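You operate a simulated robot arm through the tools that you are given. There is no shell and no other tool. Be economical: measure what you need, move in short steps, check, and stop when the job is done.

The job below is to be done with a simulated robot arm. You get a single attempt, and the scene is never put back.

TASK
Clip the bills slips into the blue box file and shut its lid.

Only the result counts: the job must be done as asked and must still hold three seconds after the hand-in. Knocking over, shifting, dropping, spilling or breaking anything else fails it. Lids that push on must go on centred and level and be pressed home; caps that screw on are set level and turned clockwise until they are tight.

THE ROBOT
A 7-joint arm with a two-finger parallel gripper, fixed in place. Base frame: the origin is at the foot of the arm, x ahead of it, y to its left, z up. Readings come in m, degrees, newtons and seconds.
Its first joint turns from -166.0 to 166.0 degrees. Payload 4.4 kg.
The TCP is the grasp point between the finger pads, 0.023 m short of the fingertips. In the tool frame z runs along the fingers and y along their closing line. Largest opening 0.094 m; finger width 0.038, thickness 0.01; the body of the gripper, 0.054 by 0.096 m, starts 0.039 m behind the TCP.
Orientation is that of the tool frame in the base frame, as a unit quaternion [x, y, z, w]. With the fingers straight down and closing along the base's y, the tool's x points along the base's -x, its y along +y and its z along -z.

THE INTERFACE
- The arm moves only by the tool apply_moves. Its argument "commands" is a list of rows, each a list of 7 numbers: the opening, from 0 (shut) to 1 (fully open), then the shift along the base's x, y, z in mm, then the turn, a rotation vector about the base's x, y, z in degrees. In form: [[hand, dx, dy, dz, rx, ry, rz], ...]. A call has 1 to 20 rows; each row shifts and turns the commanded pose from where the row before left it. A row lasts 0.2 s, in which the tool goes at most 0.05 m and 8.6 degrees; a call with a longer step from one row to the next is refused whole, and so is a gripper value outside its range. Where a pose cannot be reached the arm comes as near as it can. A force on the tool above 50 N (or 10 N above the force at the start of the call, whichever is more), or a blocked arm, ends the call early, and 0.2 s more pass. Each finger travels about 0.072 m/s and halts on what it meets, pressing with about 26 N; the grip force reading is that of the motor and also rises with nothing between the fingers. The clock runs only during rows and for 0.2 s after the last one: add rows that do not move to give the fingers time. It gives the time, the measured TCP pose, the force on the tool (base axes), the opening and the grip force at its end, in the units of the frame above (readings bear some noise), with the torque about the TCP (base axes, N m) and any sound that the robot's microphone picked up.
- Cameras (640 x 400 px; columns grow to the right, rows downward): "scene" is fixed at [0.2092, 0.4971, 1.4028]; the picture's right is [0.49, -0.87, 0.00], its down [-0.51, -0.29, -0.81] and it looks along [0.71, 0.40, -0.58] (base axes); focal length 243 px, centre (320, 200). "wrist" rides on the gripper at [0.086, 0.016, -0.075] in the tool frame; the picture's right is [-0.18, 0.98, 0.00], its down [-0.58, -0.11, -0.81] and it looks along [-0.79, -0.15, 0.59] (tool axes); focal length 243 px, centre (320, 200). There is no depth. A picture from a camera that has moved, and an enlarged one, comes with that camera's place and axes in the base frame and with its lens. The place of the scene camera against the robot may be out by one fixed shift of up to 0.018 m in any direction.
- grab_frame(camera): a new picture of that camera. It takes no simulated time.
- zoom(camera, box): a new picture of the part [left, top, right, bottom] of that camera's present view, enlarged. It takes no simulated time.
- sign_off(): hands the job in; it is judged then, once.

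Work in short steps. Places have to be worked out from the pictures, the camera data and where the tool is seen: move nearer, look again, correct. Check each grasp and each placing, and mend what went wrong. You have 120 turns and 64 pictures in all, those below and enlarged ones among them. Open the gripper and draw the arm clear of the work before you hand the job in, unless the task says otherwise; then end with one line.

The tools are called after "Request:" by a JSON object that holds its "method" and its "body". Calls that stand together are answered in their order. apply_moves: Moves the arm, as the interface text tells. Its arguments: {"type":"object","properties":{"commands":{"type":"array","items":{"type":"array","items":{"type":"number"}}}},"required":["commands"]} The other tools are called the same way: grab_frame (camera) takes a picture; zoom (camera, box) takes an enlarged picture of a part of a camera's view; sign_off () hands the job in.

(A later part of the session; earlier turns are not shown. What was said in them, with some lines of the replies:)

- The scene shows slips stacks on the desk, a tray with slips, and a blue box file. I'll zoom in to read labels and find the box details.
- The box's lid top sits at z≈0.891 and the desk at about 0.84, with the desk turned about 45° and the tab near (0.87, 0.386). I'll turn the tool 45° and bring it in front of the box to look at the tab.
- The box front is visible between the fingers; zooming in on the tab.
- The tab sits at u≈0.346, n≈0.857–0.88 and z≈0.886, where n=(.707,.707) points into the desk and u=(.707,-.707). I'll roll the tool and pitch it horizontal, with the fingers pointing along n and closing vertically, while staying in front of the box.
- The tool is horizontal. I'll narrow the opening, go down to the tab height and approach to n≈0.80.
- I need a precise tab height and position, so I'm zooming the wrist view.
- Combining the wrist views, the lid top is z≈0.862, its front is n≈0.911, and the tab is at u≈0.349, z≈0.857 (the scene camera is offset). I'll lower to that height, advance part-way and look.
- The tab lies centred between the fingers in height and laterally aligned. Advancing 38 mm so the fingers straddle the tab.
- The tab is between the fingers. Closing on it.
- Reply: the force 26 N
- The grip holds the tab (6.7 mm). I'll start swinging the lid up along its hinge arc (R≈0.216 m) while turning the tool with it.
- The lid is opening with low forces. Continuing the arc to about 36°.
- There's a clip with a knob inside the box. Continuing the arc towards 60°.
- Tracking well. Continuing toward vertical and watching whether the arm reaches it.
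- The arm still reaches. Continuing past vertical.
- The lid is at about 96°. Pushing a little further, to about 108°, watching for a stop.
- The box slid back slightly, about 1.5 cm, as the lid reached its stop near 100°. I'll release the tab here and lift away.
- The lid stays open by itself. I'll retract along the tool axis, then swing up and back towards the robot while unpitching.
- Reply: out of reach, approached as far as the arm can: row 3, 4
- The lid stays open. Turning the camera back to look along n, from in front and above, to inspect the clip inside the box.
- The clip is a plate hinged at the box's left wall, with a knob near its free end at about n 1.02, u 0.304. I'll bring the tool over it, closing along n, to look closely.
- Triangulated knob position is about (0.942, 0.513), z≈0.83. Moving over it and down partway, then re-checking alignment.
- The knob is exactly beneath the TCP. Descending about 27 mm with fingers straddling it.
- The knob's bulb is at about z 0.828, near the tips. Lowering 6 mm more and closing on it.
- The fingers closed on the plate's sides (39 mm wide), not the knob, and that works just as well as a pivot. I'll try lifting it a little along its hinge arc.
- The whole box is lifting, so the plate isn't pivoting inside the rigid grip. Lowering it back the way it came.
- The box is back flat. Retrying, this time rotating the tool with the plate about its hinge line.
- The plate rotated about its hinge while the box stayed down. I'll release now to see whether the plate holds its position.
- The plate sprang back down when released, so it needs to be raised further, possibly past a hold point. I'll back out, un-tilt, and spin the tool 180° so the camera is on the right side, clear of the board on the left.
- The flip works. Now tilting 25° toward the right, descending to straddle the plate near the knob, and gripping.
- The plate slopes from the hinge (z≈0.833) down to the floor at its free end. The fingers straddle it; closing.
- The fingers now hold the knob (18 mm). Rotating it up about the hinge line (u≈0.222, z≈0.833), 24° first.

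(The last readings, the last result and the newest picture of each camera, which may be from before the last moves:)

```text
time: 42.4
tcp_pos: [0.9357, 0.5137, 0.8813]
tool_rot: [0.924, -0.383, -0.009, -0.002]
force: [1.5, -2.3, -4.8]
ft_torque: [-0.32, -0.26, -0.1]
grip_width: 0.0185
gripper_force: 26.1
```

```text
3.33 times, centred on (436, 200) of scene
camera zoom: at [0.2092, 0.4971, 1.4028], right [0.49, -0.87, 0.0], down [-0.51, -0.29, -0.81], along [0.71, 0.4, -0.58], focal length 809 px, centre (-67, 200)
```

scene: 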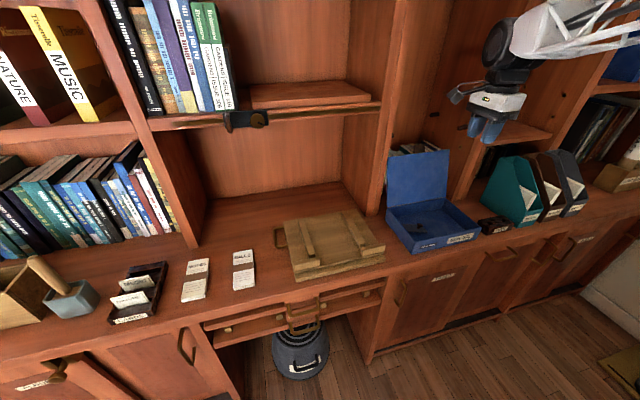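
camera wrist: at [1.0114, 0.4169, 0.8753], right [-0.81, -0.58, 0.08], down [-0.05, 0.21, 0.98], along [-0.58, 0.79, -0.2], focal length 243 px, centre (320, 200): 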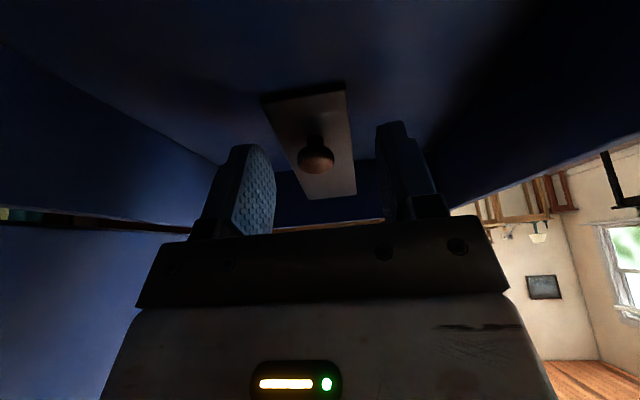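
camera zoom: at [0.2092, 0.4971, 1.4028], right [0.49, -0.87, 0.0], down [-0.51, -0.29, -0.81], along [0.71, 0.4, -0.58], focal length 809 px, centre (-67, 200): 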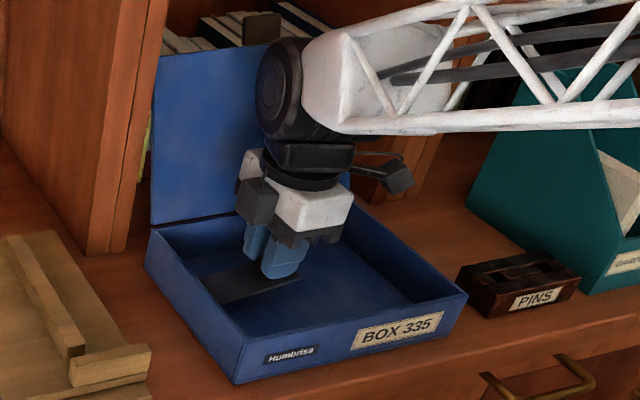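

The plate is lifting and the box stays put. Continuing to about 56°.

Request:
{"method": "apply_moves", "body": {"commands": [[0, -5.3, 5.3, 10.2, -5.657, -5.657, 0], [0, -6.3, 6.3, 9.0, -5.657, -5.657, 0], [0, -7.1, 7.1, 7.7, -5.657, -5.657, 0], [0, -7.8, 7.8, 6.2, -5.657, -5.657, 0], [0, 0, 0, 0, 0, 0, 0]]}}

Request:
{"method": "zoom", "body": {"camera": "scene", "box": [376, 140, 496, 260]}}

```text
time: 43.6
tcp_pos: [0.9097, 0.5412, 0.9157]
tool_rot: [0.89, -0.369, 0.247, 0.103]
force: [1.6, -1.3, -5.1]
ft_torque: [-0.2, -0.23, -0.02]
grip_width: 0.0187
gripper_force: 25.5
```

```text
3.33 times, centred on (436, 200) of scene
camera zoom: at [0.2092, 0.4971, 1.4028], right [0.49, -0.87, 0.0], down [-0.51, -0.29, -0.81], along [0.71, 0.4, -0.58], focal length 809 px, centre (-67, 200)
```

zoom: 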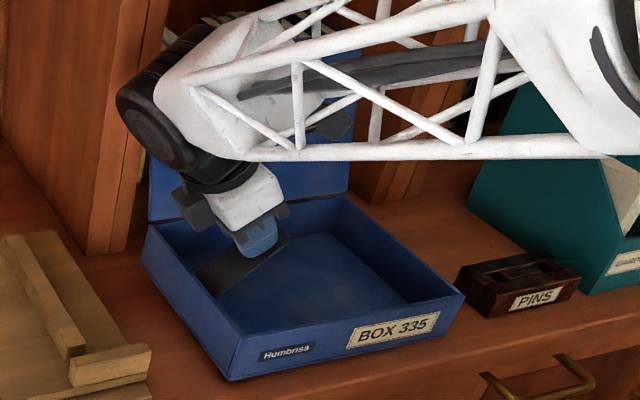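

Still good. Continuing to about 80° of rotation.

Request:
{"method": "apply_moves", "body": {"commands": [[0, -8.3, 8.3, 4.6, -5.657, -5.657, 0], [0, -8.7, 8.7, 3.0, -5.657, -5.657, 0], [0, -8.9, 8.9, 1.2, -5.657, -5.657, 0], [0, 0, 0, 0, 0, 0, 0]]}}

Request:
{"method": "zoom", "body": {"camera": "scene", "box": [376, 140, 496, 260]}}

```text
time: 44.6
tcp_pos: [0.8841, 0.5687, 0.9239]
tool_rot: [0.819, -0.341, 0.426, 0.178]
force: [1.8, -1.4, -5.2]
ft_torque: [-0.12, -0.18, -0.05]
grip_width: 0.0187
gripper_force: 26.3
```

```text
3.33 times, centred on (436, 200) of scene
camera zoom: at [0.2092, 0.4971, 1.4028], right [0.49, -0.87, 0.0], down [-0.51, -0.29, -0.81], along [0.71, 0.4, -0.58], focal length 809 px, centre (-67, 200)
```

zoom: 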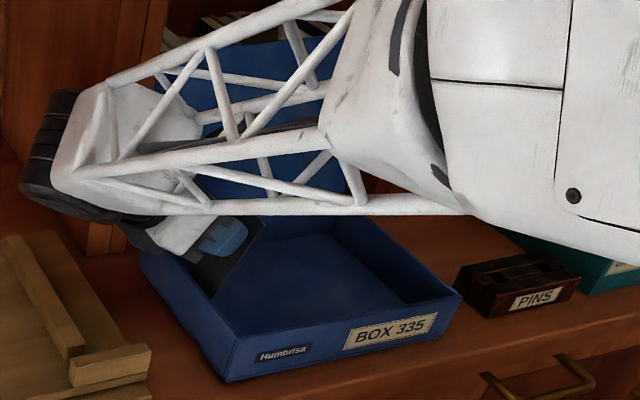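

Plate is near 63°. Going on to near vertical in small steps, watching the forces.

Request:
{"method": "apply_moves", "body": {"commands": [[0, -8.9, 8.9, -0.6, -5.657, -5.657, 0], [0, -8.8, 8.8, -2.3, -5.657, -5.657, 0], [0, 0, 0, 0, 0, 0, 0]]}}

Request:
{"method": "grab_frame", "body": {"camera": "wrist"}}

Request:
{"method": "zoom", "body": {"camera": "scene", "box": [376, 140, 496, 260]}}

```text
time: 45.4
tcp_pos: [0.8673, 0.5856, 0.9193]
tool_rot: [0.752, -0.312, 0.536, 0.224]
force: [1.5, -0.6, -5.1]
ft_torque: [-0.06, -0.06, -0.04]
grip_width: 0.0186
gripper_force: 26.1
```

```text
22 pictures are left
camera wrist: at [0.8252, 0.6053, 1.025], right [-0.74, -0.65, -0.17], down [-0.59, 0.75, -0.29], along [0.32, -0.11, -0.94], focal length 243 px, centre (320, 200)
```

wrist: 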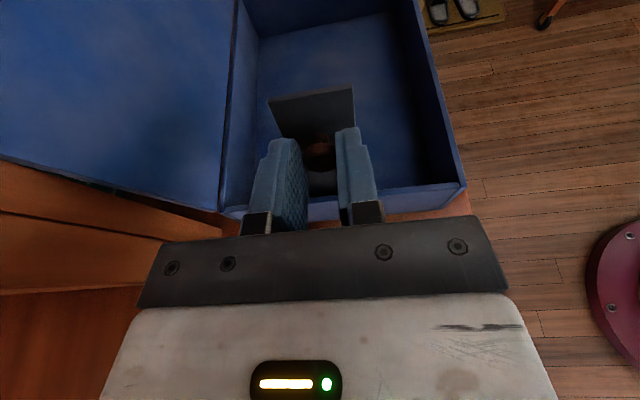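

```text
3.33 times, centred on (436, 200) of scene
camera zoom: at [0.2092, 0.4971, 1.4028], right [0.49, -0.87, 0.0], down [-0.51, -0.29, -0.81], along [0.71, 0.4, -0.58], focal length 809 px, centre (-67, 200)
```

zoom: 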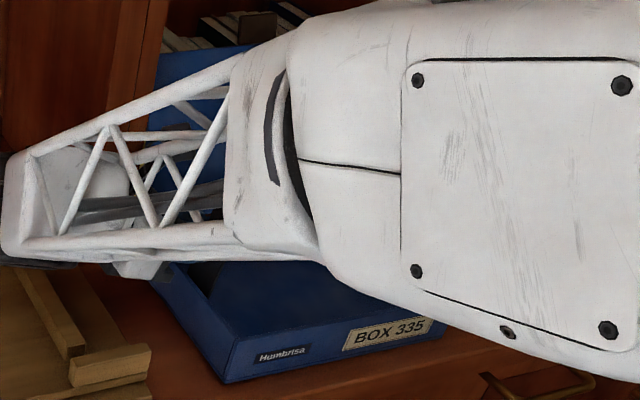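

The plate is around 80° in the wrist view. Two more rows past vertical.

Request:
{"method": "apply_moves", "body": {"commands": [[0, -8.5, 8.5, -4, -5.657, -5.657, 0], [0, -8, 8, -5.6, -5.657, -5.657, 0], [0, 0, 0, 0, 0, 0, 0]]}}

Request:
{"method": "grab_frame", "body": {"camera": "wrist"}}

```text
time: 46.2
tcp_pos: [0.8515, 0.6018, 0.9124]
tool_rot: [0.67, -0.279, 0.636, 0.265]
force: [3.4, -2.0, -5.0]
ft_torque: [0.41, 0.32, -0.12]
grip_width: 0.0191
gripper_force: 25.8
```

```text
20 pictures are left
camera wrist: at [0.7896, 0.6414, 1.0006], right [-0.7, -0.69, -0.18], down [-0.51, 0.67, -0.54], along [0.49, -0.29, -0.82], focal length 243 px, centre (320, 200)
```

wrist: 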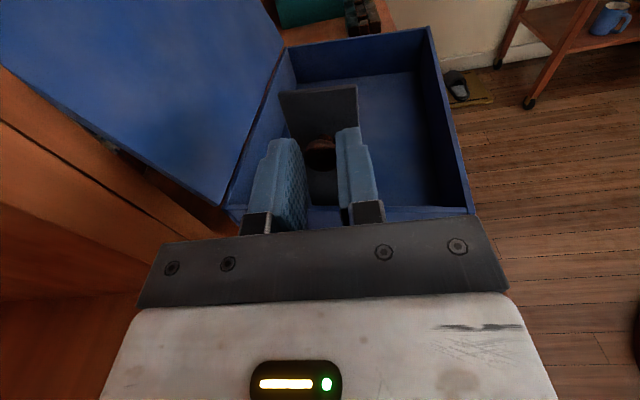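

Torque began to rise, so the plate is likely at its stop, near vertical. Opening the fingers to see if it holds.

Request:
{"method": "apply_moves", "body": {"commands": [[0.3, 0, 0, 0, 0, 0, 0], [0.4, 0, 0, 0, 0, 0, 0], [0.4, 0, 0, 0, 0, 0, 0], [0.4, 0, 0, 0, 0, 0, 0]]}}

Request:
{"method": "grab_frame", "body": {"camera": "wrist"}}

```text
time: 47.2
tcp_pos: [0.8519, 0.6023, 0.9109]
tool_rot: [0.669, -0.279, 0.636, 0.265]
force: [0.0, 0.5, 0.4]
ft_torque: [-0.01, 0.0, 0.02]
grip_width: 0.0375
gripper_force: 0.1
```

```text
19 pictures are left
camera wrist: at [0.7898, 0.6412, 1.0007], right [-0.7, -0.69, -0.18], down [-0.51, 0.67, -0.54], along [0.49, -0.28, -0.82], focal length 243 px, centre (320, 200)
```

wrist: 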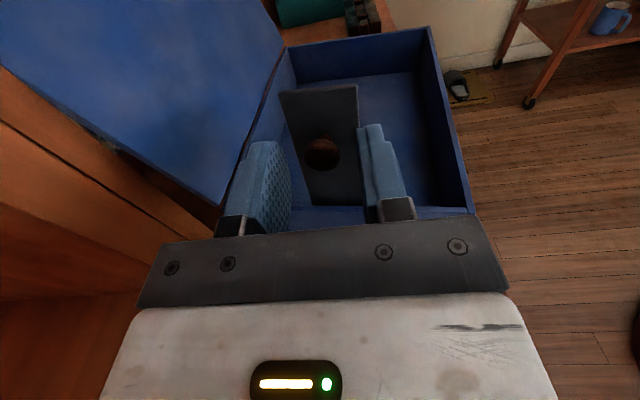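

The clip stays up. Withdrawing up and away, then un-tilting the tool.

Request:
{"method": "apply_moves", "body": {"commands": [[0.4, -6, 6, 4, 0, 0, 0], [0.4, -3, 3, 30, 0, 0, 0], [0.4, -3, 3, 40, 0, 0, 0], [0.4, 0, 0, 45, 0, 0, 0], [0.4, 0, 0, 45, 0, 0, 0], [0.4, 0, 0, 20, 6, 6, 0], [0.4, 0, 0, 20, 6, 6, 0], [0.4, 0, 0, 0, 6, 6, 0], [0.4, 0, 0, 0, 6, 6, 0], [0.4, 0, 0, 0, 6, 6, 0], [0.4, 0, 0, 0, 6, 6, 0], [0.4, 0, 0, 0, 6, 6, 0], [0.4, 0, 0, 0, 6, 6, 0], [0.4, 0, 0, 0, 6, 6, 0], [0.4, 0, 0, 0, 6, 6, 0], [0.4, 0, 0, 0, 1.5, 1.5, 0], [0.4, 0, 0, 0, 0, 0, 0]]}}

Request:
{"method": "grab_frame", "body": {"camera": "scene"}}

```text
time: 50.8
tcp_pos: [0.8393, 0.6132, 1.1153]
tool_rot: [0.924, -0.382, -0.001, 0.001]
force: [-0.2, 0.3, -0.4]
ft_torque: [-0.03, -0.01, -0.03]
grip_width: 0.0375
gripper_force: 0.1
```

```text
18 pictures are left
```

scene: 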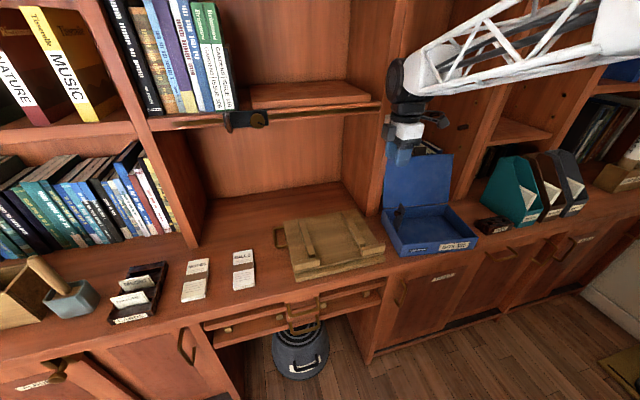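

Clip and lid both stand open. Now travelling to the BILLS slips (estimated centre about (0.50, 0.92), top z≈0.815), turning the tool so it closes across their width.

Request:
{"method": "apply_moves", "body": {"commands": [[0.6, -31, 14, 0, 0, 0, -8.1818], [0.8, -31, 14, 0, 0, 0, -8.1818], [1, -31, 14, 0, 0, 0, -8.1818], [1, -31, 14, 0, 0, 0, -8.1818], [1, -31, 14, 0, 0, 0, -8.1818], [1, -31, 14, 0, 0, 0, -8.1818], [1, -31, 14, 0, 0, 0, -8.1818], [1, -31, 14, 0, 0, 0, -8.1818], [1, -31, 14, 0, 0, 0, -8.1818], [1, -31, 14, -27, 0, 0, -8.1818], [1, -31, 14, -27, 0, 0, -8.1818], [1, -31, 15, -27, 0, 0, 0], [1, -32, 15, -27, 0, 0, 0], [1, -32, 15, -27, 0, 0, 0], [1, 0, 0, 0, 0, 0, 0]]}}

Request:
{"method": "grab_frame", "body": {"camera": "wrist"}}

```text
time: 54.0
tcp_pos: [0.4001, 0.8151, 0.9768]
tool_rot: [-0.383, 0.924, 0.002, 0.0]
force: [-0.3, 0.1, 0.8]
ft_torque: [-0.02, -0.01, 0.02]
grip_width: 0.0939
gripper_force: 0.0
```

```text
17 pictures are left
camera wrist: at [0.3265, 0.7658, 1.0504], right [-0.57, 0.82, 0.0], down [0.49, 0.33, 0.81], along [0.66, 0.46, -0.59], focal length 243 px, centre (320, 200)
```

wrist: 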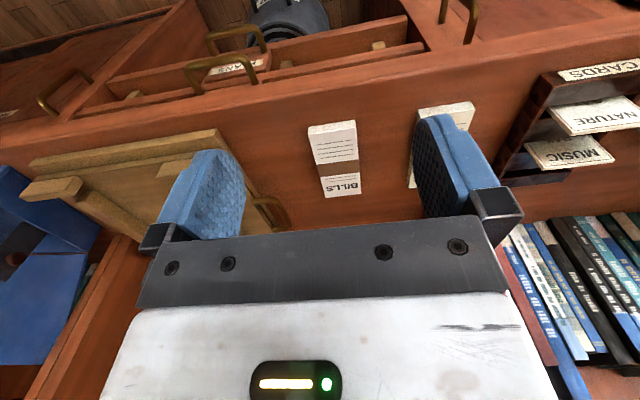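

Both views agree: the bills run from n≈0.956 to 1.085 at u≈-0.292. Moving above the grip spot (0.49, 0.903), narrowing the opening and descending partway.

Request:
{"method": "apply_moves", "body": {"commands": [[0.8, 30, 29.5, -20, 0, 0, 0], [0.8, 30, 29.5, -35, 0, 0, 0], [0.8, 30, 29.5, -35, 0, 0, 0], [0.8, 0, 0, -25, 0, 0, 0], [0.8, 0, 0, 0, 0, 0, 0]]}}

Request:
{"method": "grab_frame", "body": {"camera": "wrist"}}

```text
refused: row 2 steps farther than a row can; nothing moved
```

```text
16 pictures are left
camera wrist: at [0.3265, 0.7658, 1.0504], right [-0.57, 0.82, 0.0], down [0.49, 0.33, 0.81], along [0.66, 0.46, -0.59], focal length 243 px, centre (320, 200)
```

wrist: 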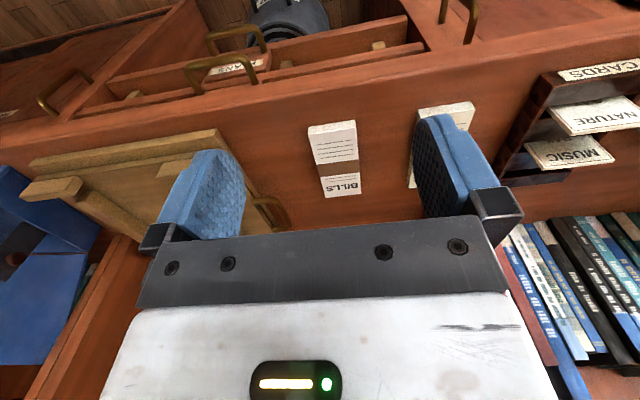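

That call's step was too long, so I'm splitting it into smaller rows.

Request:
{"method": "apply_moves", "body": {"commands": [[0.8, 22.5, 22, -25, 0, 0, 0], [0.8, 22.5, 22, -25, 0, 0, 0], [0.8, 22.5, 22, -25, 0, 0, 0], [0.8, 22.5, 22, -25, 0, 0, 0], [0.8, 0, 0, -15, 0, 0, 0], [0.8, 0, 0, 0, 0, 0, 0]]}}

Request:
{"method": "grab_frame", "body": {"camera": "wrist"}}

```text
time: 55.4
tcp_pos: [0.4914, 0.8987, 0.8641]
tool_rot: [-0.383, 0.924, 0.001, -0.001]
force: [-0.9, 0.3, -0.6]
ft_torque: [-0.01, -0.01, 0.06]
grip_width: 0.0751
gripper_force: 0.1
```

```text
15 pictures are left
camera wrist: at [0.4184, 0.8505, 0.9379], right [-0.57, 0.82, 0.0], down [0.49, 0.33, 0.81], along [0.66, 0.46, -0.59], focal length 243 px, centre (320, 200)
```

wrist: 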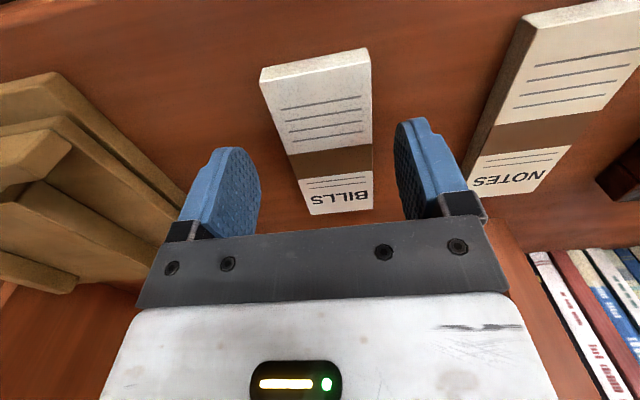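

The slips are centred between the fingers, with the top at z≈0.81. Descending gently until tips are near the desk.

Request:
{"method": "apply_moves", "body": {"commands": [[0.8, 0, 0, -20, 0, 0, 0], [0.8, 0, 0, -12, 0, 0, 0], [0.8, 0, 0, -8, 0, 0, 0], [0.8, 0, 0, 0, 0, 0, 0]]}}

Request:
{"method": "zoom", "body": {"camera": "wrist", "box": [160, 20, 480, 220]}}

```text
time: 56.4
tcp_pos: [0.4918, 0.9003, 0.8255]
tool_rot: [-0.383, 0.924, 0.001, -0.001]
force: [-0.9, -0.2, 0.7]
ft_torque: [-0.03, 0.0, 0.02]
grip_width: 0.0751
gripper_force: 0.0
```

```text
2.00 times, centred on (320, 120) of wrist
camera zoom: at [0.4186, 0.8517, 0.8982], right [-0.57, 0.82, 0.0], down [0.49, 0.33, 0.81], along [0.66, 0.46, -0.59], focal length 485 px, centre (320, 360)
```

zoom: 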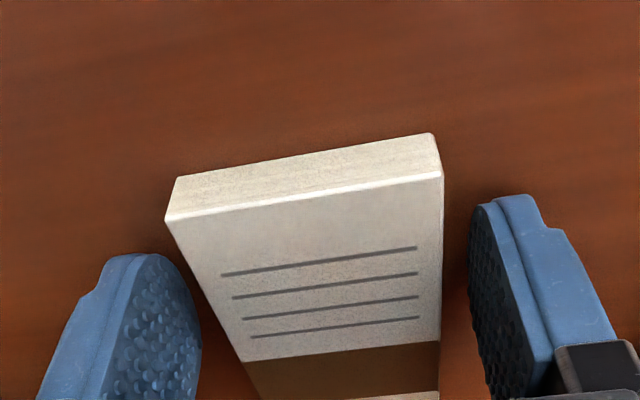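

The slip top is about 0.811 and the desk about 0.796. Lowering 3.5 mm more, then closing.

Request:
{"method": "apply_moves", "body": {"commands": [[0.8, 0, 0, -3.5, 0, 0, 0], [0.6, 0, 0, 0, 0, 0, 0], [0.45, 0, 0, 0, 0, 0, 0], [0.3, 0, 0, 0, 0, 0, 0], [0.3, 0, 0, 0, 0, 0, 0]]}}

```text
time: 57.6
tcp_pos: [0.4919, 0.9012, 0.823]
tool_rot: [-0.383, 0.924, 0.002, 0.0]
force: [16.5, -4.4, 23.7]
ft_torque: [-0.9, -0.6, 0.49]
grip_width: 0.0572
gripper_force: 25.9
```

Slips gripped at 57 mm. Lifting straight up and checking.

Request:
{"method": "apply_moves", "body": {"commands": [[0.3, 0, 0, 3, 0, 0, 0], [0.3, 0, 0, 20, 0, 0, 0], [0.3, 0, 0, 40, 0, 0, 0], [0.3, 0, 0, 40, 0, 0, 0], [0.3, 0, 0, 0, 0, 0, 0]]}}

Request:
{"method": "zoom", "body": {"camera": "wrist", "box": [160, 20, 480, 220]}}

```text
time: 58.8
tcp_pos: [0.4904, 0.8994, 0.9245]
tool_rot: [-0.383, 0.924, 0.003, -0.001]
force: [-0.1, 0.1, -0.7]
ft_torque: [-0.02, 0.04, 0.02]
grip_width: 0.0572
gripper_force: 26.0
```

```text
2.00 times, centred on (320, 120) of wrist
camera zoom: at [0.4185, 0.8512, 0.9984], right [-0.57, 0.82, 0.0], down [0.49, 0.33, 0.81], along [0.66, 0.46, -0.59], focal length 485 px, centre (320, 360)
```

zoom: 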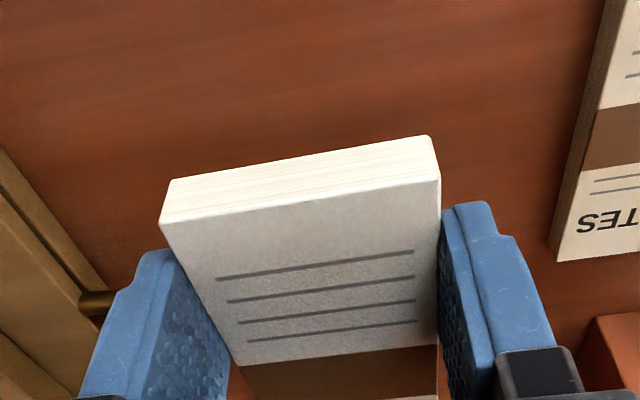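

The slips are held level. Carrying them up and across to in front of the box, turning 90° so the free end points left toward the clip.

Request:
{"method": "apply_moves", "body": {"commands": [[0.3, 10, -10, 40, 0, 0, 0], [0.3, 10, -20, 40, 0, 0, 0], [0.3, 25.3, -32.5, 5, 0, 0, 8.1818], [0.3, 25.3, -32.5, 5, 0, 0, 8.1818], [0.3, 25.3, -32.5, 5, 0, 0, 8.1818], [0.3, 25.3, -32.5, 5, 0, 0, 8.1818], [0.3, 25.3, -32.5, 5, 0, 0, 8.1818], [0.3, 25.3, -32.5, 5, 0, 0, 8.1818], [0.3, 25.3, -32.5, 0, 0, 0, 8.1818], [0.3, 25.3, -32.5, 0, 0, 0, 8.1818], [0.3, 25.3, -32.5, 0, 0, 0, 8.1818], [0.3, 25.3, -32.5, 0, 0, 0, 8.1818], [0.3, 25.3, -32.5, 0, 0, 0, 8.1818], [0.3, 25.3, -32.5, 0, 0, 0, 0], [0.3, 25.3, -32.5, 0, 0, 0, 0], [0.3, 25.3, -32.5, 0, 0, 0, 0], [0.3, 26, -32, 0, 0, 0, 0], [0.3, 0, 0, 0, 0, 0, 0]]}}

Request:
{"method": "grab_frame", "body": {"camera": "scene"}}

```text
time: 62.6
tcp_pos: [0.8934, 0.3844, 1.0351]
tool_rot: [0.924, -0.383, -0.001, 0.001]
force: [-0.1, -0.1, -1.3]
ft_torque: [-0.03, -0.01, -0.02]
grip_width: 0.0572
gripper_force: 26.3
```

```text
12 pictures are left
```

scene: 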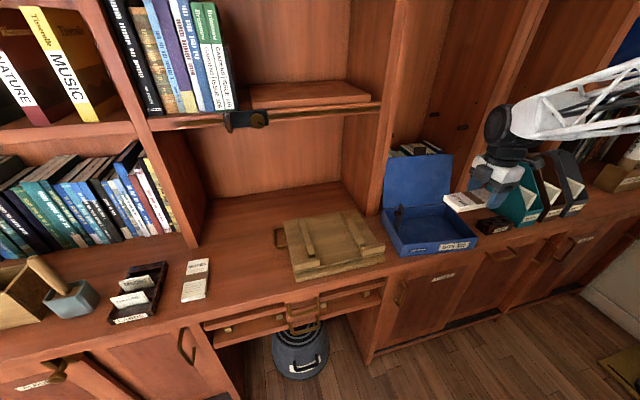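

Slips are over the right/front of the box. Moving in to n≈1.027 and lowering to 0.97, then looking with the wrist camera.

Request:
{"method": "apply_moves", "body": {"commands": [[0.3, 22, 22, 0, 0, 0, 0], [0.3, 22, 22, 0, 0, 0, 0], [0.3, 22, 22, -20, 0, 0, 0], [0.3, 21, 21, -20, 0, 0, 0], [0.3, 0, 0, -25, 0, 0, 0], [0.3, 0, 0, 0, 0, 0, 0]]}}

Request:
{"method": "grab_frame", "body": {"camera": "wrist"}}

Request:
{"method": "zoom", "body": {"camera": "scene", "box": [376, 140, 496, 260]}}

```text
time: 64.0
tcp_pos: [0.9811, 0.4696, 0.969]
tool_rot: [0.924, -0.383, 0.0, 0.002]
force: [-0.8, -0.2, 0.1]
ft_torque: [0.01, -0.03, 0.01]
grip_width: 0.0573
gripper_force: 25.7
```

```text
11 pictures are left
camera wrist: at [1.0294, 0.3988, 1.0428], right [-0.82, -0.57, 0.0], down [-0.33, 0.49, 0.81], along [-0.46, 0.66, -0.59], focal length 243 px, centre (320, 200)
```

wrist: 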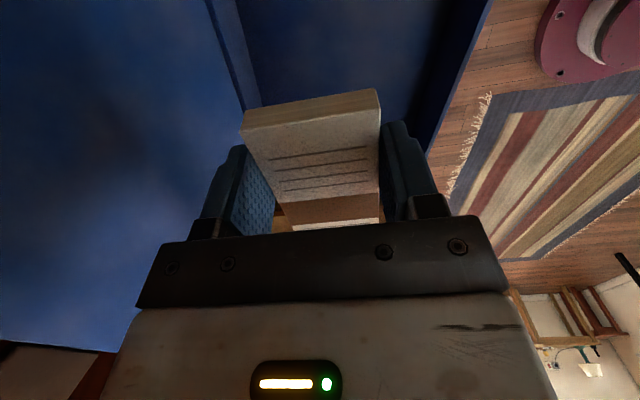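

```text
3.33 times, centred on (436, 200) of scene
camera zoom: at [0.2092, 0.4971, 1.4028], right [0.49, -0.87, 0.0], down [-0.51, -0.29, -0.81], along [0.71, 0.4, -0.58], focal length 809 px, centre (-67, 200)
```

zoom: 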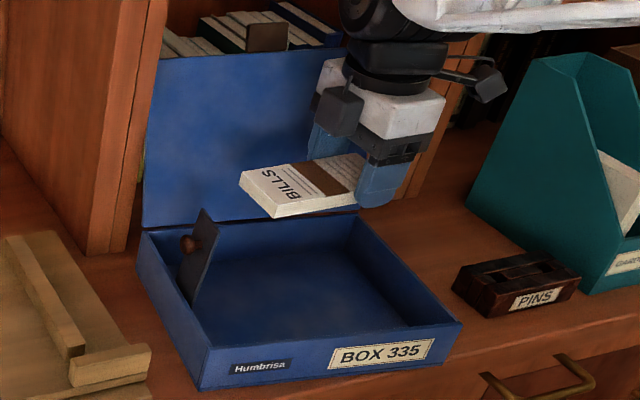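

The box has yawed by about 8° and shifted, so I need a proper clip measurement. Raising the tool and stepping back so the wrist camera sees the clip past the slips, also yawing -8° to match.

Request:
{"method": "apply_moves", "body": {"commands": [[0.3, -10, -10, 40, 0, 0, -8], [0.3, -10, -10, 42, 0, 0, 0], [0.3, -10, -10, 42, 0, 0, 0], [0.3, -10, -10, 42, 0, 0, 0], [0.3, -10, -10, 42, 0, 0, 0], [0.3, -7, -7, 42, 0, 0, 0], [0.3, 0, 0, 0, 0, 0, 0]]}}

Request:
{"method": "grab_frame", "body": {"camera": "wrist"}}

```text
time: 65.6
tcp_pos: [0.9222, 0.4153, 1.2207]
tool_rot: [0.895, -0.447, 0.0, 0.001]
force: [-0.4, 0.5, -1.2]
ft_torque: [-0.04, -0.02, -0.04]
grip_width: 0.0574
gripper_force: 26.4
```

```text
9 pictures are left
camera wrist: at [0.9596, 0.3374, 1.2935], right [-0.9, -0.44, 0.0], down [-0.26, 0.53, 0.81], along [-0.36, 0.72, -0.59], focal length 243 px, centre (320, 200)
```

wrist: 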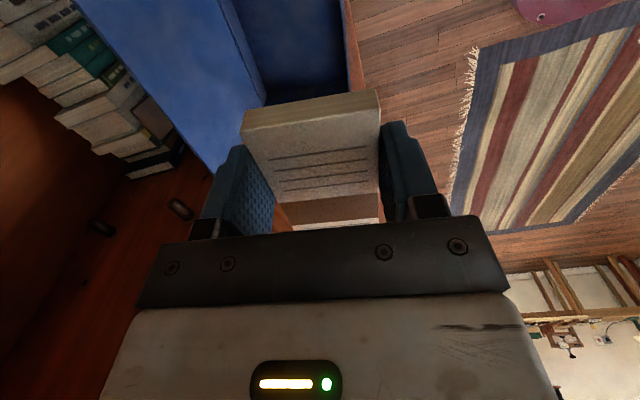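

The clip is just hidden behind the slips. Shifting left 100 mm at this height brings it into view.

Request:
{"method": "apply_moves", "body": {"commands": [[0.3, -24, 24, 0, 0, 0, 0], [0.3, -24, 24, 0, 0, 0, 0], [0.3, -24, 24, 0, 0, 0, 0], [0.3, 0, 0, 0, 0, 0, 0]]}}

Request:
{"method": "zoom", "body": {"camera": "wrist", "box": [176, 0, 416, 150]}}

```text
time: 66.6
tcp_pos: [0.8498, 0.485, 1.2195]
tool_rot: [0.895, -0.446, -0.001, 0.002]
force: [0.0, 0.5, -1.2]
ft_torque: [-0.01, 0.03, 0.0]
grip_width: 0.0572
gripper_force: 26.1
```

```text
2.67 times, centred on (296, 75) of wrist
camera zoom: at [0.8884, 0.4082, 1.2938], right [-0.9, -0.44, 0.0], down [-0.26, 0.53, 0.81], along [-0.36, 0.72, -0.59], focal length 647 px, centre (384, 533)
```

zoom: 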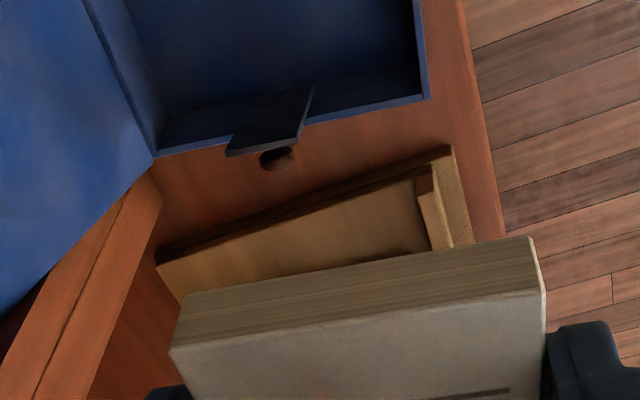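

Excellent view: the clip hinge is at about n 1.026, u 0.204, with the box yawed -8.6°. I'll move to the placing spot (n 1.007, u 0.328) and lower to just above the box.

Request:
{"method": "apply_moves", "body": {"commands": [[0.3, 47, -2.4, 0, 0, 0, 0], [0.3, 47, -2.3, 0, 0, 0, 0], [0.3, 0, 0, -45, 0, 0, 0], [0.3, 0, 0, -45, 0, 0, 0], [0.3, 0, 0, -45, 0, 0, 0], [0.3, 0, 0, -45, 0, 0, 0], [0.3, 0, 0, -45, 0, 0, 0], [0.3, 0, 0, -40, 0, 0, 0], [0.3, 0, 0, -20, 0, 0, 0], [0.3, 0, 0, 0, 0, 0, 0]]}}

Request:
{"method": "zoom", "body": {"camera": "scene", "box": [376, 160, 496, 260]}}

```text
time: 68.8
tcp_pos: [0.9427, 0.4809, 0.9321]
tool_rot: [0.895, -0.446, -0.001, 0.002]
force: [0.0, 0.3, -0.3]
ft_torque: [-0.02, -0.04, 0.0]
grip_width: 0.0571
gripper_force: 25.9
```

```text
4.00 times, centred on (436, 210) of scene
camera zoom: at [0.2092, 0.4971, 1.4028], right [0.49, -0.87, 0.0], down [-0.51, -0.29, -0.81], along [0.71, 0.4, -0.58], focal length 971 px, centre (-144, 160)
```

zoom: 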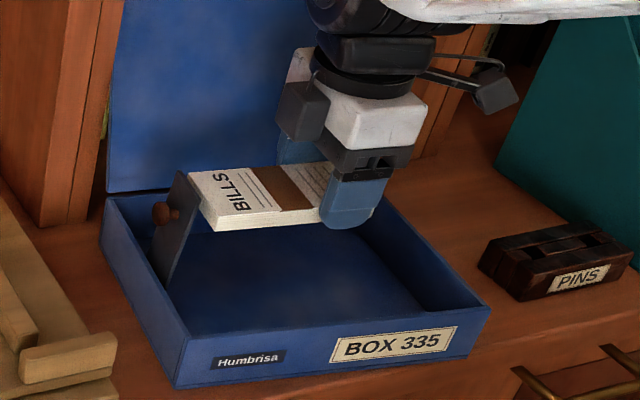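

The slips line up with the clip; adding 8 mm clearance to the right, then descending into the box.

Request:
{"method": "apply_moves", "body": {"commands": [[0.3, 5.7, -5.7, 0, 0, 0, 0], [0.3, 0, 0, -30, 0, 0, 0], [0.3, 0, 0, -30, 0, 0, 0], [0.3, 0, 0, -20, 0, 0, 0], [0.3, 0, 0, -10, 0, 0, 0], [0.3, 0, 0, -6, 0, 0, 0], [0.3, 0, 0, 0, 0, 0, 0]]}}

```text
time: 70.4
tcp_pos: [0.9499, 0.4743, 0.8386]
tool_rot: [0.895, -0.447, -0.001, 0.001]
force: [0.2, 0.2, -1.5]
ft_torque: [-0.04, -0.04, 0.03]
grip_width: 0.0571
gripper_force: 26.1
```

No contact yet at 0.8386. Stepping down in 3 mm steps until contact is felt.

Request:
{"method": "apply_moves", "body": {"commands": [[0.3, 0, 0, -3, 0, 0, 0], [0.3, 0, 0, -3, 0, 0, 0], [0.3, 0, 0, -2, 0, 0, 0], [0.3, 0, 0, 0, 0, 0, 0]]}}

```text
time: 71.4
tcp_pos: [0.9509, 0.4751, 0.832]
tool_rot: [0.895, -0.446, 0.0, 0.002]
force: [-0.4, 1.0, 0.0]
ft_torque: [0.0, -0.01, 0.0]
grip_width: 0.057
gripper_force: 25.8
```

Request:
{"method": "apply_moves", "body": {"commands": [[0.3, 0, 0, -2, 0, 0, 0], [0.3, 0, 0, -2, 0, 0, 0], [0.3, 0, 0, 0, 0, 0, 0]]}}

```text
time: 72.2
tcp_pos: [0.9492, 0.4741, 0.8279]
tool_rot: [0.895, -0.447, 0.0, 0.001]
force: [-6.3, -3.4, 14.8]
ft_torque: [0.41, -0.09, 0.06]
grip_width: 0.057
gripper_force: 26.2
```

Contact with the box floor (15 N). Easing up 1 mm and releasing, then rising straight up.

Request:
{"method": "apply_moves", "body": {"commands": [[0.3, 0, 0, 1, 0, 0, 0], [0.7, 0, 0, 0, 0, 0, 0], [0.8, 0, 0, 0, 0, 0, 0], [0.8, 0, 0, 0, 0, 0, 0], [0.8, 0, 0, 20, 0, 0, 0], [0.8, 0, 0, 40, 0, 0, 0], [0.8, 0, 0, 45, 0, 0, 0], [0.8, 0, 0, 45, 0, 0, 0], [0.8, 0, 0, 0, 0, 0, 0]]}}

Request:
{"method": "zoom", "body": {"camera": "scene", "box": [376, 160, 496, 260]}}

```text
time: 74.2
tcp_pos: [0.9471, 0.4752, 0.9768]
tool_rot: [0.895, -0.446, -0.001, 0.001]
force: [-0.5, 0.1, 0.5]
ft_torque: [-0.02, -0.04, -0.04]
grip_width: 0.0753
gripper_force: 0.1
```

```text
4.00 times, centred on (436, 210) of scene
camera zoom: at [0.2092, 0.4971, 1.4028], right [0.49, -0.87, 0.0], down [-0.51, -0.29, -0.81], along [0.71, 0.4, -0.58], focal length 971 px, centre (-144, 160)
```

zoom: 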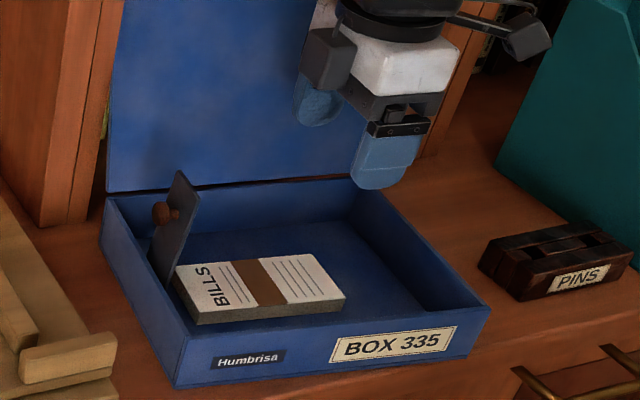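

The slips lie flat with the left end beside the clip. Next I'll close the fingers, go to the left of the raised clip, and prepare to push it down over the slips.

Request:
{"method": "apply_moves", "body": {"commands": [[0.4, 0, 0, 45, 0, 0, 0], [0, -27.8, 36.5, 0, 0, 0, 0], [0, -27.8, 36.5, 0, 0, 0, 0], [0, -27.8, 36.5, 0, 0, 0, 0], [0, -27.8, 36.5, 0, 0, 0, 0], [0, 0, 0, -40, 0, 0, 0], [0, 0, 0, -30, 0, 0, 0], [0, 0, 0, -25, 0, 0, 0], [0, 0, 0, 0, 0, 0, 0]]}}

Request:
{"method": "grab_frame", "body": {"camera": "wrist"}}

```text
time: 76.2
tcp_pos: [0.8396, 0.6224, 0.9267]
tool_rot: [0.895, -0.446, 0.0, 0.001]
force: [0.5, -1.4, -0.2]
ft_torque: [0.0, -0.03, 0.01]
grip_width: 0.0
gripper_force: 25.5
```

```text
5 pictures are left
camera wrist: at [0.8776, 0.5452, 1.0], right [-0.9, -0.44, 0.0], down [-0.26, 0.53, 0.81], along [-0.36, 0.72, -0.59], focal length 243 px, centre (320, 200)
```

wrist: 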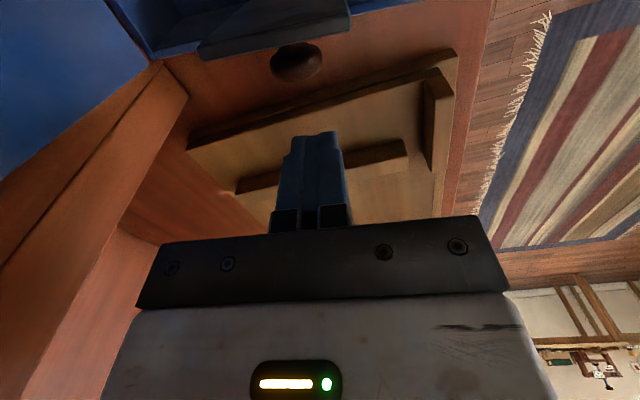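

The knob and fingers are aligned. Pushing along the box's left-to-right direction against the knob/plate.

Request:
{"method": "apply_moves", "body": {"commands": [[0, 5.94, -8.06, 0, 0, 0, 0], [0, 5.94, -8.06, 0, 0, 0, 0], [0, 5.94, -8.06, 0, 0, 0, 0], [0, 5.94, -8.06, 0, 0, 0, 0], [0, 0, 0, 0, 0, 0, 0]]}}

```text
time: 77.4
tcp_pos: [0.8627, 0.5886, 0.9255]
tool_rot: [0.895, -0.446, -0.001, 0.002]
force: [-0.9, 0.6, -0.7]
ft_torque: [0.03, 0.01, 0.01]
grip_width: 0.0002
gripper_force: 26.5
```

Request:
{"method": "apply_moves", "body": {"commands": [[0, 5.94, -8.06, 0, 0, 0, 0], [0, 5.94, -8.06, 0, 0, 0, 0], [0, 5.94, -8.06, 0, 0, 0, 0], [0, 5.94, -8.06, 0, 0, 0, 0], [0, 0, 0, 0, 0, 0, 0]]}}

Request:
{"method": "zoom", "body": {"camera": "scene", "box": [376, 160, 496, 260]}}

```text
time: 78.6
tcp_pos: [0.8857, 0.5568, 0.9279]
tool_rot: [0.895, -0.447, -0.001, 0.001]
force: [-0.1, 0.7, 1.3]
ft_torque: [0.0, 0.0, 0.0]
grip_width: 0.0
gripper_force: 25.0
```

```text
4.00 times, centred on (436, 210) of scene
camera zoom: at [0.2092, 0.4971, 1.4028], right [0.49, -0.87, 0.0], down [-0.51, -0.29, -0.81], along [0.71, 0.4, -0.58], focal length 971 px, centre (-144, 160)
```

zoom: 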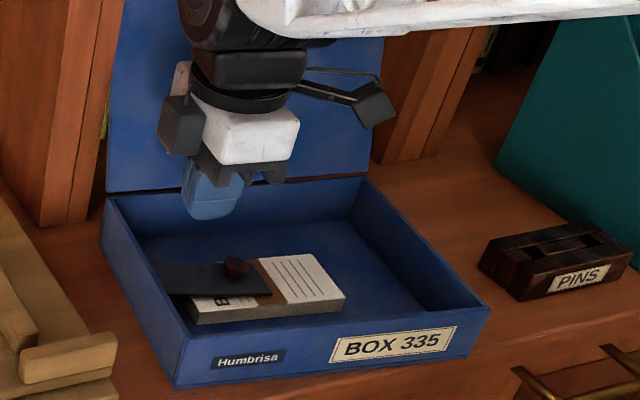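

The clip snapped down onto the slips and the box did not move. Now I need the lid tab position: rising and moving right to view the open lid edge-on with the wrist camera.

Request:
{"method": "apply_moves", "body": {"commands": [[0, 0, 0, 45, 0, 0, 0], [0, 0, 0, 45, 0, 0, 0], [0, 0, 0, 45, 0, 0, 0], [0, 0, 0, 45, 0, 0, 0], [0, 0, 0, 45, 0, 0, 0], [0, 33.5, -33.5, 0, 0, 0, 0], [0, 33.5, -33.5, 0, 0, 0, 0], [0, 33.5, -33.5, 0, 0, 0, 0], [0, 33.5, -33.5, 0, 0, 0, 0], [0, 0, 0, 0, 0, 0, 0]]}}

Request:
{"method": "grab_frame", "body": {"camera": "wrist"}}

```text
time: 80.8
tcp_pos: [1.0204, 0.4221, 1.1533]
tool_rot: [0.895, -0.446, -0.001, 0.001]
force: [0.2, -0.7, -0.7]
ft_torque: [0.01, -0.02, 0.0]
grip_width: 0.0001
gripper_force: 26.3
```

```text
3 pictures are left
camera wrist: at [1.06, 0.3445, 1.2261], right [-0.9, -0.44, 0.0], down [-0.26, 0.53, 0.81], along [-0.36, 0.72, -0.59], focal length 243 px, centre (320, 200)
```

wrist: 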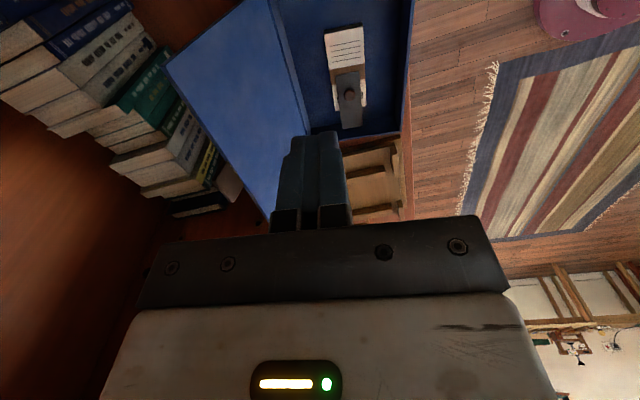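

The clip sits squarely on the slips. The lid leans back about 18°, with its tab near n 1.16, u 0.338, z 1.045. Moving above the tab with fingers half open.

Request:
{"method": "apply_moves", "body": {"commands": [[0.3, 9.7, 39.8, -7, 0, 0, 0], [0.5, 9.7, 39.8, -7, 0, 0, 0], [0.55, 9.7, 39.7, -7, -2.97, 4.03, 0], [0.55, 9.7, 39.7, -7, -2.97, 4.03, 0], [0.55, 0, 0, 0, 0, 0, 0]]}}

Request:
{"method": "zoom", "body": {"camera": "wrist", "box": [160, 40, 480, 240]}}

```text
time: 82.0
tcp_pos: [1.0588, 0.5813, 1.1257]
tool_rot: [0.891, -0.445, -0.041, 0.08]
force: [0.0, -0.3, -0.3]
ft_torque: [0.01, 0.01, 0.01]
grip_width: 0.0518
gripper_force: 0.1
```

```text
2.00 times, centred on (320, 140) of wrist
camera zoom: at [1.108, 0.5111, 1.2002], right [-0.88, -0.44, 0.17], down [-0.15, 0.61, 0.78], along [-0.45, 0.66, -0.61], focal length 485 px, centre (320, 320)
```

zoom: 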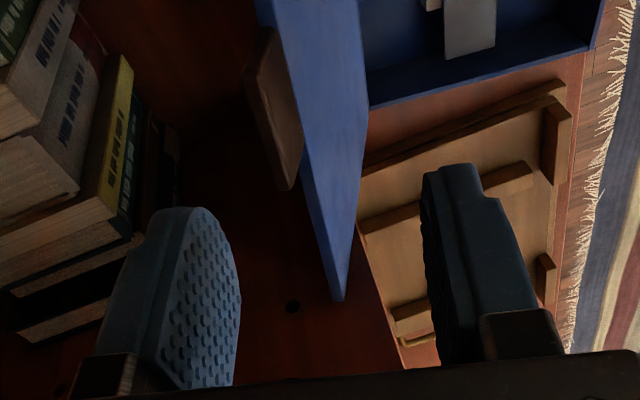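

The tab is confirmed right beneath the TCP (n 1.161, u 0.338). Descending 68 mm to straddle it and closing.

Request:
{"method": "apply_moves", "body": {"commands": [[0.55, 0.5, 0.5, -30, 0, 0, 0], [0.55, 0.5, 0.5, -25, 0, 0, 0], [0.55, 1, 1, -13, 0, 0, 0], [0.55, 0, 0, 0, 0, 0, 0]]}}

Request:
{"method": "apply_moves", "body": {"commands": [[0.35, 0, 0, 0, 0, 0, 0], [0.15, 0, 0, 0, 0, 0, 0], [0, 0, 0, 0, 0, 0, 0], [0, 0, 0, 0, 0, 0, 0]]}}

```text
time: 83.0
tcp_pos: [1.0617, 0.5842, 1.0569]
tool_rot: [0.891, -0.444, -0.04, 0.079]
force: [0.8, 0.2, 0.5]
ft_torque: [-0.03, 0.0, 0.01]
grip_width: 0.0513
gripper_force: 0.0
```

```text
time: 84.0
tcp_pos: [1.0612, 0.5832, 1.0568]
tool_rot: [0.891, -0.445, -0.041, 0.079]
force: [-3.9, -1.9, 0.7]
ft_torque: [-0.42, 0.59, 0.05]
grip_width: 0.0101
gripper_force: 26.1
```

The tab is gripped (10 mm). Swinging the lid forward along its hinge arc, three steps first.

Request:
{"method": "apply_moves", "body": {"commands": [[0, -23.0, -17.0, 7.4, 4.744, -6.44, 0], [0, -23.5, -17.3, 3.3, 4.744, -6.44, 0], [0, -23.7, -17.4, -0.8, 4.744, -6.44, 0], [0, 0, 0, 0, 0, 0, 0]]}}

```text
time: 84.4
tcp_pos: [1.0494, 0.5746, 1.0593]
tool_rot: [0.894, -0.446, -0.017, 0.034]
force: [0.6, -2.2, 14.3]
ft_torque: [-0.54, 0.61, 0.17]
grip_width: 0.0097
gripper_force: 26.1
stopped in row 1: the force on the tool passed its limit at 111 N (the readings are from after the stop); the commanded pose is now the measured one
```

An unexpected force spike stopped the move. I'll loosen to a loose straddle (about 20 mm) rather than a rigid grip and read the forces.

Request:
{"method": "apply_moves", "body": {"commands": [[0.22, 0, 0, 0, 0, 0, 0], [0.22, 0, 0, 0, 0, 0, 0], [0.22, 0, 0, 0, 0, 0, 0]]}}

```text
time: 85.2
tcp_pos: [1.0498, 0.5742, 1.0576]
tool_rot: [0.895, -0.445, -0.018, 0.036]
force: [-1.5, -0.6, 2.9]
ft_torque: [0.06, -0.08, -0.01]
grip_width: 0.0209
gripper_force: 0.2
```

Forces relaxed. Pulling the tab forward gently in 8 mm steps with small matching rotations.

Request:
{"method": "apply_moves", "body": {"commands": [[0.22, 0, 0, 2, 0, 0, 0], [0.22, -6.4, -4.7, 1.5, 1.2, -1.6, 0], [0.22, -6.4, -4.7, 1, 1.2, -1.6, 0], [0.22, -6.4, -4.7, 1, 1.2, -1.6, 0], [0.22, -6.4, -4.7, 0.5, 1.2, -1.6, 0], [0.22, 0, 0, 0, 0, 0, 0]]}}

```text
time: 86.6
tcp_pos: [1.0233, 0.5551, 1.0631]
tool_rot: [0.895, -0.446, 0.014, -0.028]
force: [0.2, 0.5, -0.6]
ft_torque: [0.01, 0.0, -0.02]
grip_width: 0.0204
gripper_force: 0.1
```

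Smooth. Continuing past vertical, still in the loose straddle.

Request:
{"method": "apply_moves", "body": {"commands": [[0.22, -17.7, -13.0, 1.2, 3.56, -4.83, 0], [0.22, -17.7, -13.0, -1.0, 3.56, -4.83, 0], [0.22, -17.5, -12.9, -3.3, 3.56, -4.83, 0], [0.22, -17.1, -12.6, -5.6, 3.56, -4.83, 0], [0.22, 0, 0, 0, 0, 0, 0]]}}

Request:
{"method": "zoom", "body": {"camera": "scene", "box": [360, 140, 520, 260]}}

```text
time: 87.8
tcp_pos: [0.9522, 0.5045, 1.0541]
tool_rot: [0.87, -0.432, 0.109, -0.212]
force: [0.9, 0.4, -0.9]
ft_torque: [0.02, 0.02, 0.03]
grip_width: 0.0211
gripper_force: 0.3
```

```text
3.33 times, centred on (440, 200) of scene
camera zoom: at [0.2092, 0.4971, 1.4028], right [0.49, -0.87, 0.0], down [-0.51, -0.29, -0.81], along [0.71, 0.4, -0.58], focal length 809 px, centre (-80, 200)
```

zoom: 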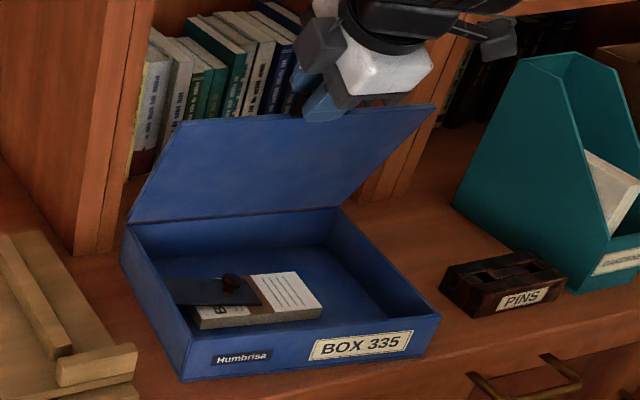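

The lid follows nicely, now about 70°, with the clip holding the slips. Continuing the closing arc, four more steps.

Request:
{"method": "apply_moves", "body": {"commands": [[0.22, -21.7, -16.0, -11.4, 4.151, -5.635, 0], [0.22, -20.2, -14.9, -15, 4.151, -5.635, 0], [0.22, -18.4, -13.6, -18.3, 4.151, -5.635, 0], [0.22, -16.1, -11.9, -21.4, 4.151, -5.635, 0], [0.22, 0, 0, 0, 0, 0, 0]]}}

```text
time: 89.0
tcp_pos: [0.8784, 0.4473, 0.9947]
tool_rot: [0.791, -0.394, 0.215, -0.417]
force: [-7.7, -6.4, 12.6]
ft_torque: [0.01, -0.02, 0.07]
grip_width: 0.0213
gripper_force: 0.8
```

A radial push of about 16 N suggests the fingertips bear on the lid edge. Backing out 6 mm radially.

Request:
{"method": "apply_moves", "body": {"commands": [[0.22, -3.8, -2.8, 3.8, 0, 0, 0], [0.22, 0, 0, 0, 0, 0, 0]]}}

```text
time: 89.6
tcp_pos: [0.8733, 0.4446, 0.9931]
tool_rot: [0.793, -0.394, 0.212, -0.414]
force: [0.3, -0.3, 0.2]
ft_torque: [-0.03, 0.03, 0.0]
grip_width: 0.0208
gripper_force: 0.5
```

Clean again. Continuing two more steps with the corrected radius.

Request:
{"method": "apply_moves", "body": {"commands": [[0.22, -14.4, -10.6, -24, 4.151, -5.635, 0], [0.22, -11.5, -8.4, -26.5, 4.151, -5.635, 0], [0.22, 0, 0, 0, 0, 0, 0]]}}

```text
time: 90.4
tcp_pos: [0.8609, 0.436, 0.9693]
tool_rot: [0.768, -0.383, 0.233, -0.456]
force: [0.4, -0.1, 0.2]
ft_torque: [0.01, 0.02, 0.01]
grip_width: 0.0209
gripper_force: 0.2
out of reach, approached as far as the arm can: row 1, 2
```

The arm can't tilt any further in this wrist pose. I'll undo the extra tilt, open slightly so the tab just rests on the lower finger, and lower it that way.

Request:
{"method": "apply_moves", "body": {"commands": [[0.35, 0, 0, 0, -4.151, 5.635, 0], [0.35, 0, 0, 0, -4.151, 5.635, 0], [0.35, 0, 0, 0, 0, 0, 0]]}}

```text
time: 91.2
tcp_pos: [0.8604, 0.4362, 0.9702]
tool_rot: [0.818, -0.41, 0.184, -0.359]
force: [-1.0, -0.5, -0.4]
ft_torque: [0.01, -0.04, 0.01]
grip_width: 0.0328
gripper_force: 0.0
```

Now lowering along the arc without any further rotation.

Request:
{"method": "apply_moves", "body": {"commands": [[0.35, -11.4, -8.4, -26.6, 0, 0, 0], [0.35, -8.3, -6.1, -28.3, 0, 0, 0], [0.35, 0, 0, 0, 0, 0, 0]]}}

```text
time: 92.0
tcp_pos: [0.839, 0.4214, 0.9161]
tool_rot: [0.819, -0.408, 0.184, -0.359]
force: [0.2, 0.1, -0.2]
ft_torque: [0.01, 0.02, 0.01]
grip_width: 0.0329
gripper_force: 0.1
```

Request:
{"method": "apply_moves", "body": {"commands": [[0.35, -5.1, -3.7, -29.5, 0, 0, 0], [0.35, -1, -1, -12, 0, 0, 0], [0.35, 0, 0, 0, 0, 0, 0]]}}

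```text
time: 92.8
tcp_pos: [0.8341, 0.4163, 0.8752]
tool_rot: [0.818, -0.409, 0.185, -0.36]
force: [-0.5, -0.6, -0.1]
ft_torque: [0.01, 0.01, 0.01]
grip_width: 0.0328
gripper_force: 0.1
```

Forces are nil and the tab should be nearly at the closed position. Withdrawing straight back from the tab, then rising clear and straightening the tool.

Request:
{"method": "apply_moves", "body": {"commands": [[0.35, -12, -9, 0, 0, 0, 0], [0.35, -20, -15, 0, 0, 0, 0], [0.35, -25, -18, 0, 0, 0, 0], [0.2, 0, 0, 45, 0, 0, 0], [0, 0, 0, 45, 0, 0, 0], [0, 0, 0, 45, 0, 0, 0], [0, 0, 0, 45, -4.744, 6.44, 0], [0, 0, 0, 30, -4.744, 6.44, 0], [0, 0, 0, 0, -4.744, 6.44, 0], [0, 0, 0, 0, -4.744, 6.44, 0], [0, 0, 0, 0, -4.744, 6.44, 0], [0, 0, 0, 0, -4.5, 6.1, 0], [0, 0, 0, 0, 0, 0, 0]]}}

```text
time: 95.6
tcp_pos: [0.7772, 0.3742, 1.084]
tool_rot: [0.895, -0.447, 0.0, 0.0]
force: [0.2, -0.1, 0.1]
ft_torque: [0.0, 0.03, 0.02]
grip_width: 0.0
gripper_force: 25.8
```

Tool upright with fingers closed. Moving over the front-centre of the lid and descending to feel for it.

Request:
{"method": "apply_moves", "body": {"commands": [[0, 37.7, 26.7, 0, 0, 0, 0], [0, 37.7, 26.7, 0, 0, 0, 0], [0, 37.6, 26.6, 0, 0, 0, 0], [0, 0, 0, -40, 0, 0, 0], [0, 0, 0, -40, 0, 0, 0], [0, 0, 0, -40, 0, 0, 0], [0, 0, 0, -40, 0, 0, 0], [0, 0, 0, -15, 0, 0, 0], [0, 0, 0, 0, 0, 0, 0]]}}

```text
time: 97.6
tcp_pos: [0.8917, 0.4544, 0.9106]
tool_rot: [0.894, -0.447, 0.0, -0.001]
force: [0.0, -0.7, 0.6]
ft_torque: [0.0, 0.02, 0.01]
grip_width: 0.0001
gripper_force: 26.0
```

Tips are at about 0.888 without contact. Stepping down onto the lid to press it home.

Request:
{"method": "apply_moves", "body": {"commands": [[0, 0, 0, -8, 0, 0, 0], [0, 0, 0, -6, 0, 0, 0], [0, 0, 0, -5, 0, 0, 0], [0, 0, 0, -4, 0, 0, 0], [0, 0, 0, -3, 0, 0, 0], [0, 0, 0, 0, 0, 0, 0]]}}

```text
time: 99.0
tcp_pos: [0.8916, 0.4543, 0.8866]
tool_rot: [0.895, -0.447, 0.002, -0.003]
force: [-18.7, -10.1, 35.2]
ft_torque: [-0.21, 0.45, 0.05]
grip_width: 0.0001
gripper_force: 25.9
```

The lid bears firm at tip z≈0.864, its closed height, with 35 N pressed. Rising, opening the gripper, and drawing clear for the last check.

Request:
{"method": "apply_moves", "body": {"commands": [[0, 0, 0, 10, 0, 0, 0], [0, 0, 0, 40, 0, 0, 0], [0, 0, 0, 45, 0, 0, 0], [0, 0, 0, 45, 0, 0, 0], [0.3, 0, 0, 45, 0, 0, 0], [0.6, -25, -25, 20, 0, 0, 0], [1, -30, -30, 0, 0, 0, 0], [1, -30, -30, 0, 0, 0, 0], [1, -30, -30, 0, 0, 0, 0], [1, -30, -30, 0, 0, 0, 0], [1, -15, -35, 0, 0, 0, 0], [1, 0, 0, 0, 0, 0, 0]]}}

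Request:
{"method": "grab_frame", "body": {"camera": "scene"}}

```text
time: 101.6
tcp_pos: [0.7298, 0.2738, 1.0884]
tool_rot: [0.894, -0.447, 0.001, -0.002]
force: [0.4, -0.3, 0.7]
ft_torque: [0.01, 0.0, -0.01]
grip_width: 0.0942
gripper_force: 0.0
```

```text
0 pictures are left
```

scene: 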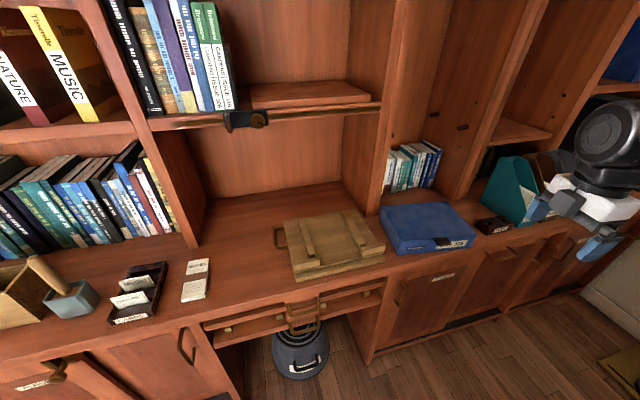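

The lid is shut, the slips are clipped inside, nothing else looks moved, and the gripper is open and clear of the work. Handing in.

Request:
{"method": "sign_off", "body": {}}

```text
The job is handed in.
```

The bills slips are clipped inside the blue box file and its lid is shut and pressed down; the box itself ended up a few centimetres from its starting spot and turned about 8°, and nothing else looks moved.
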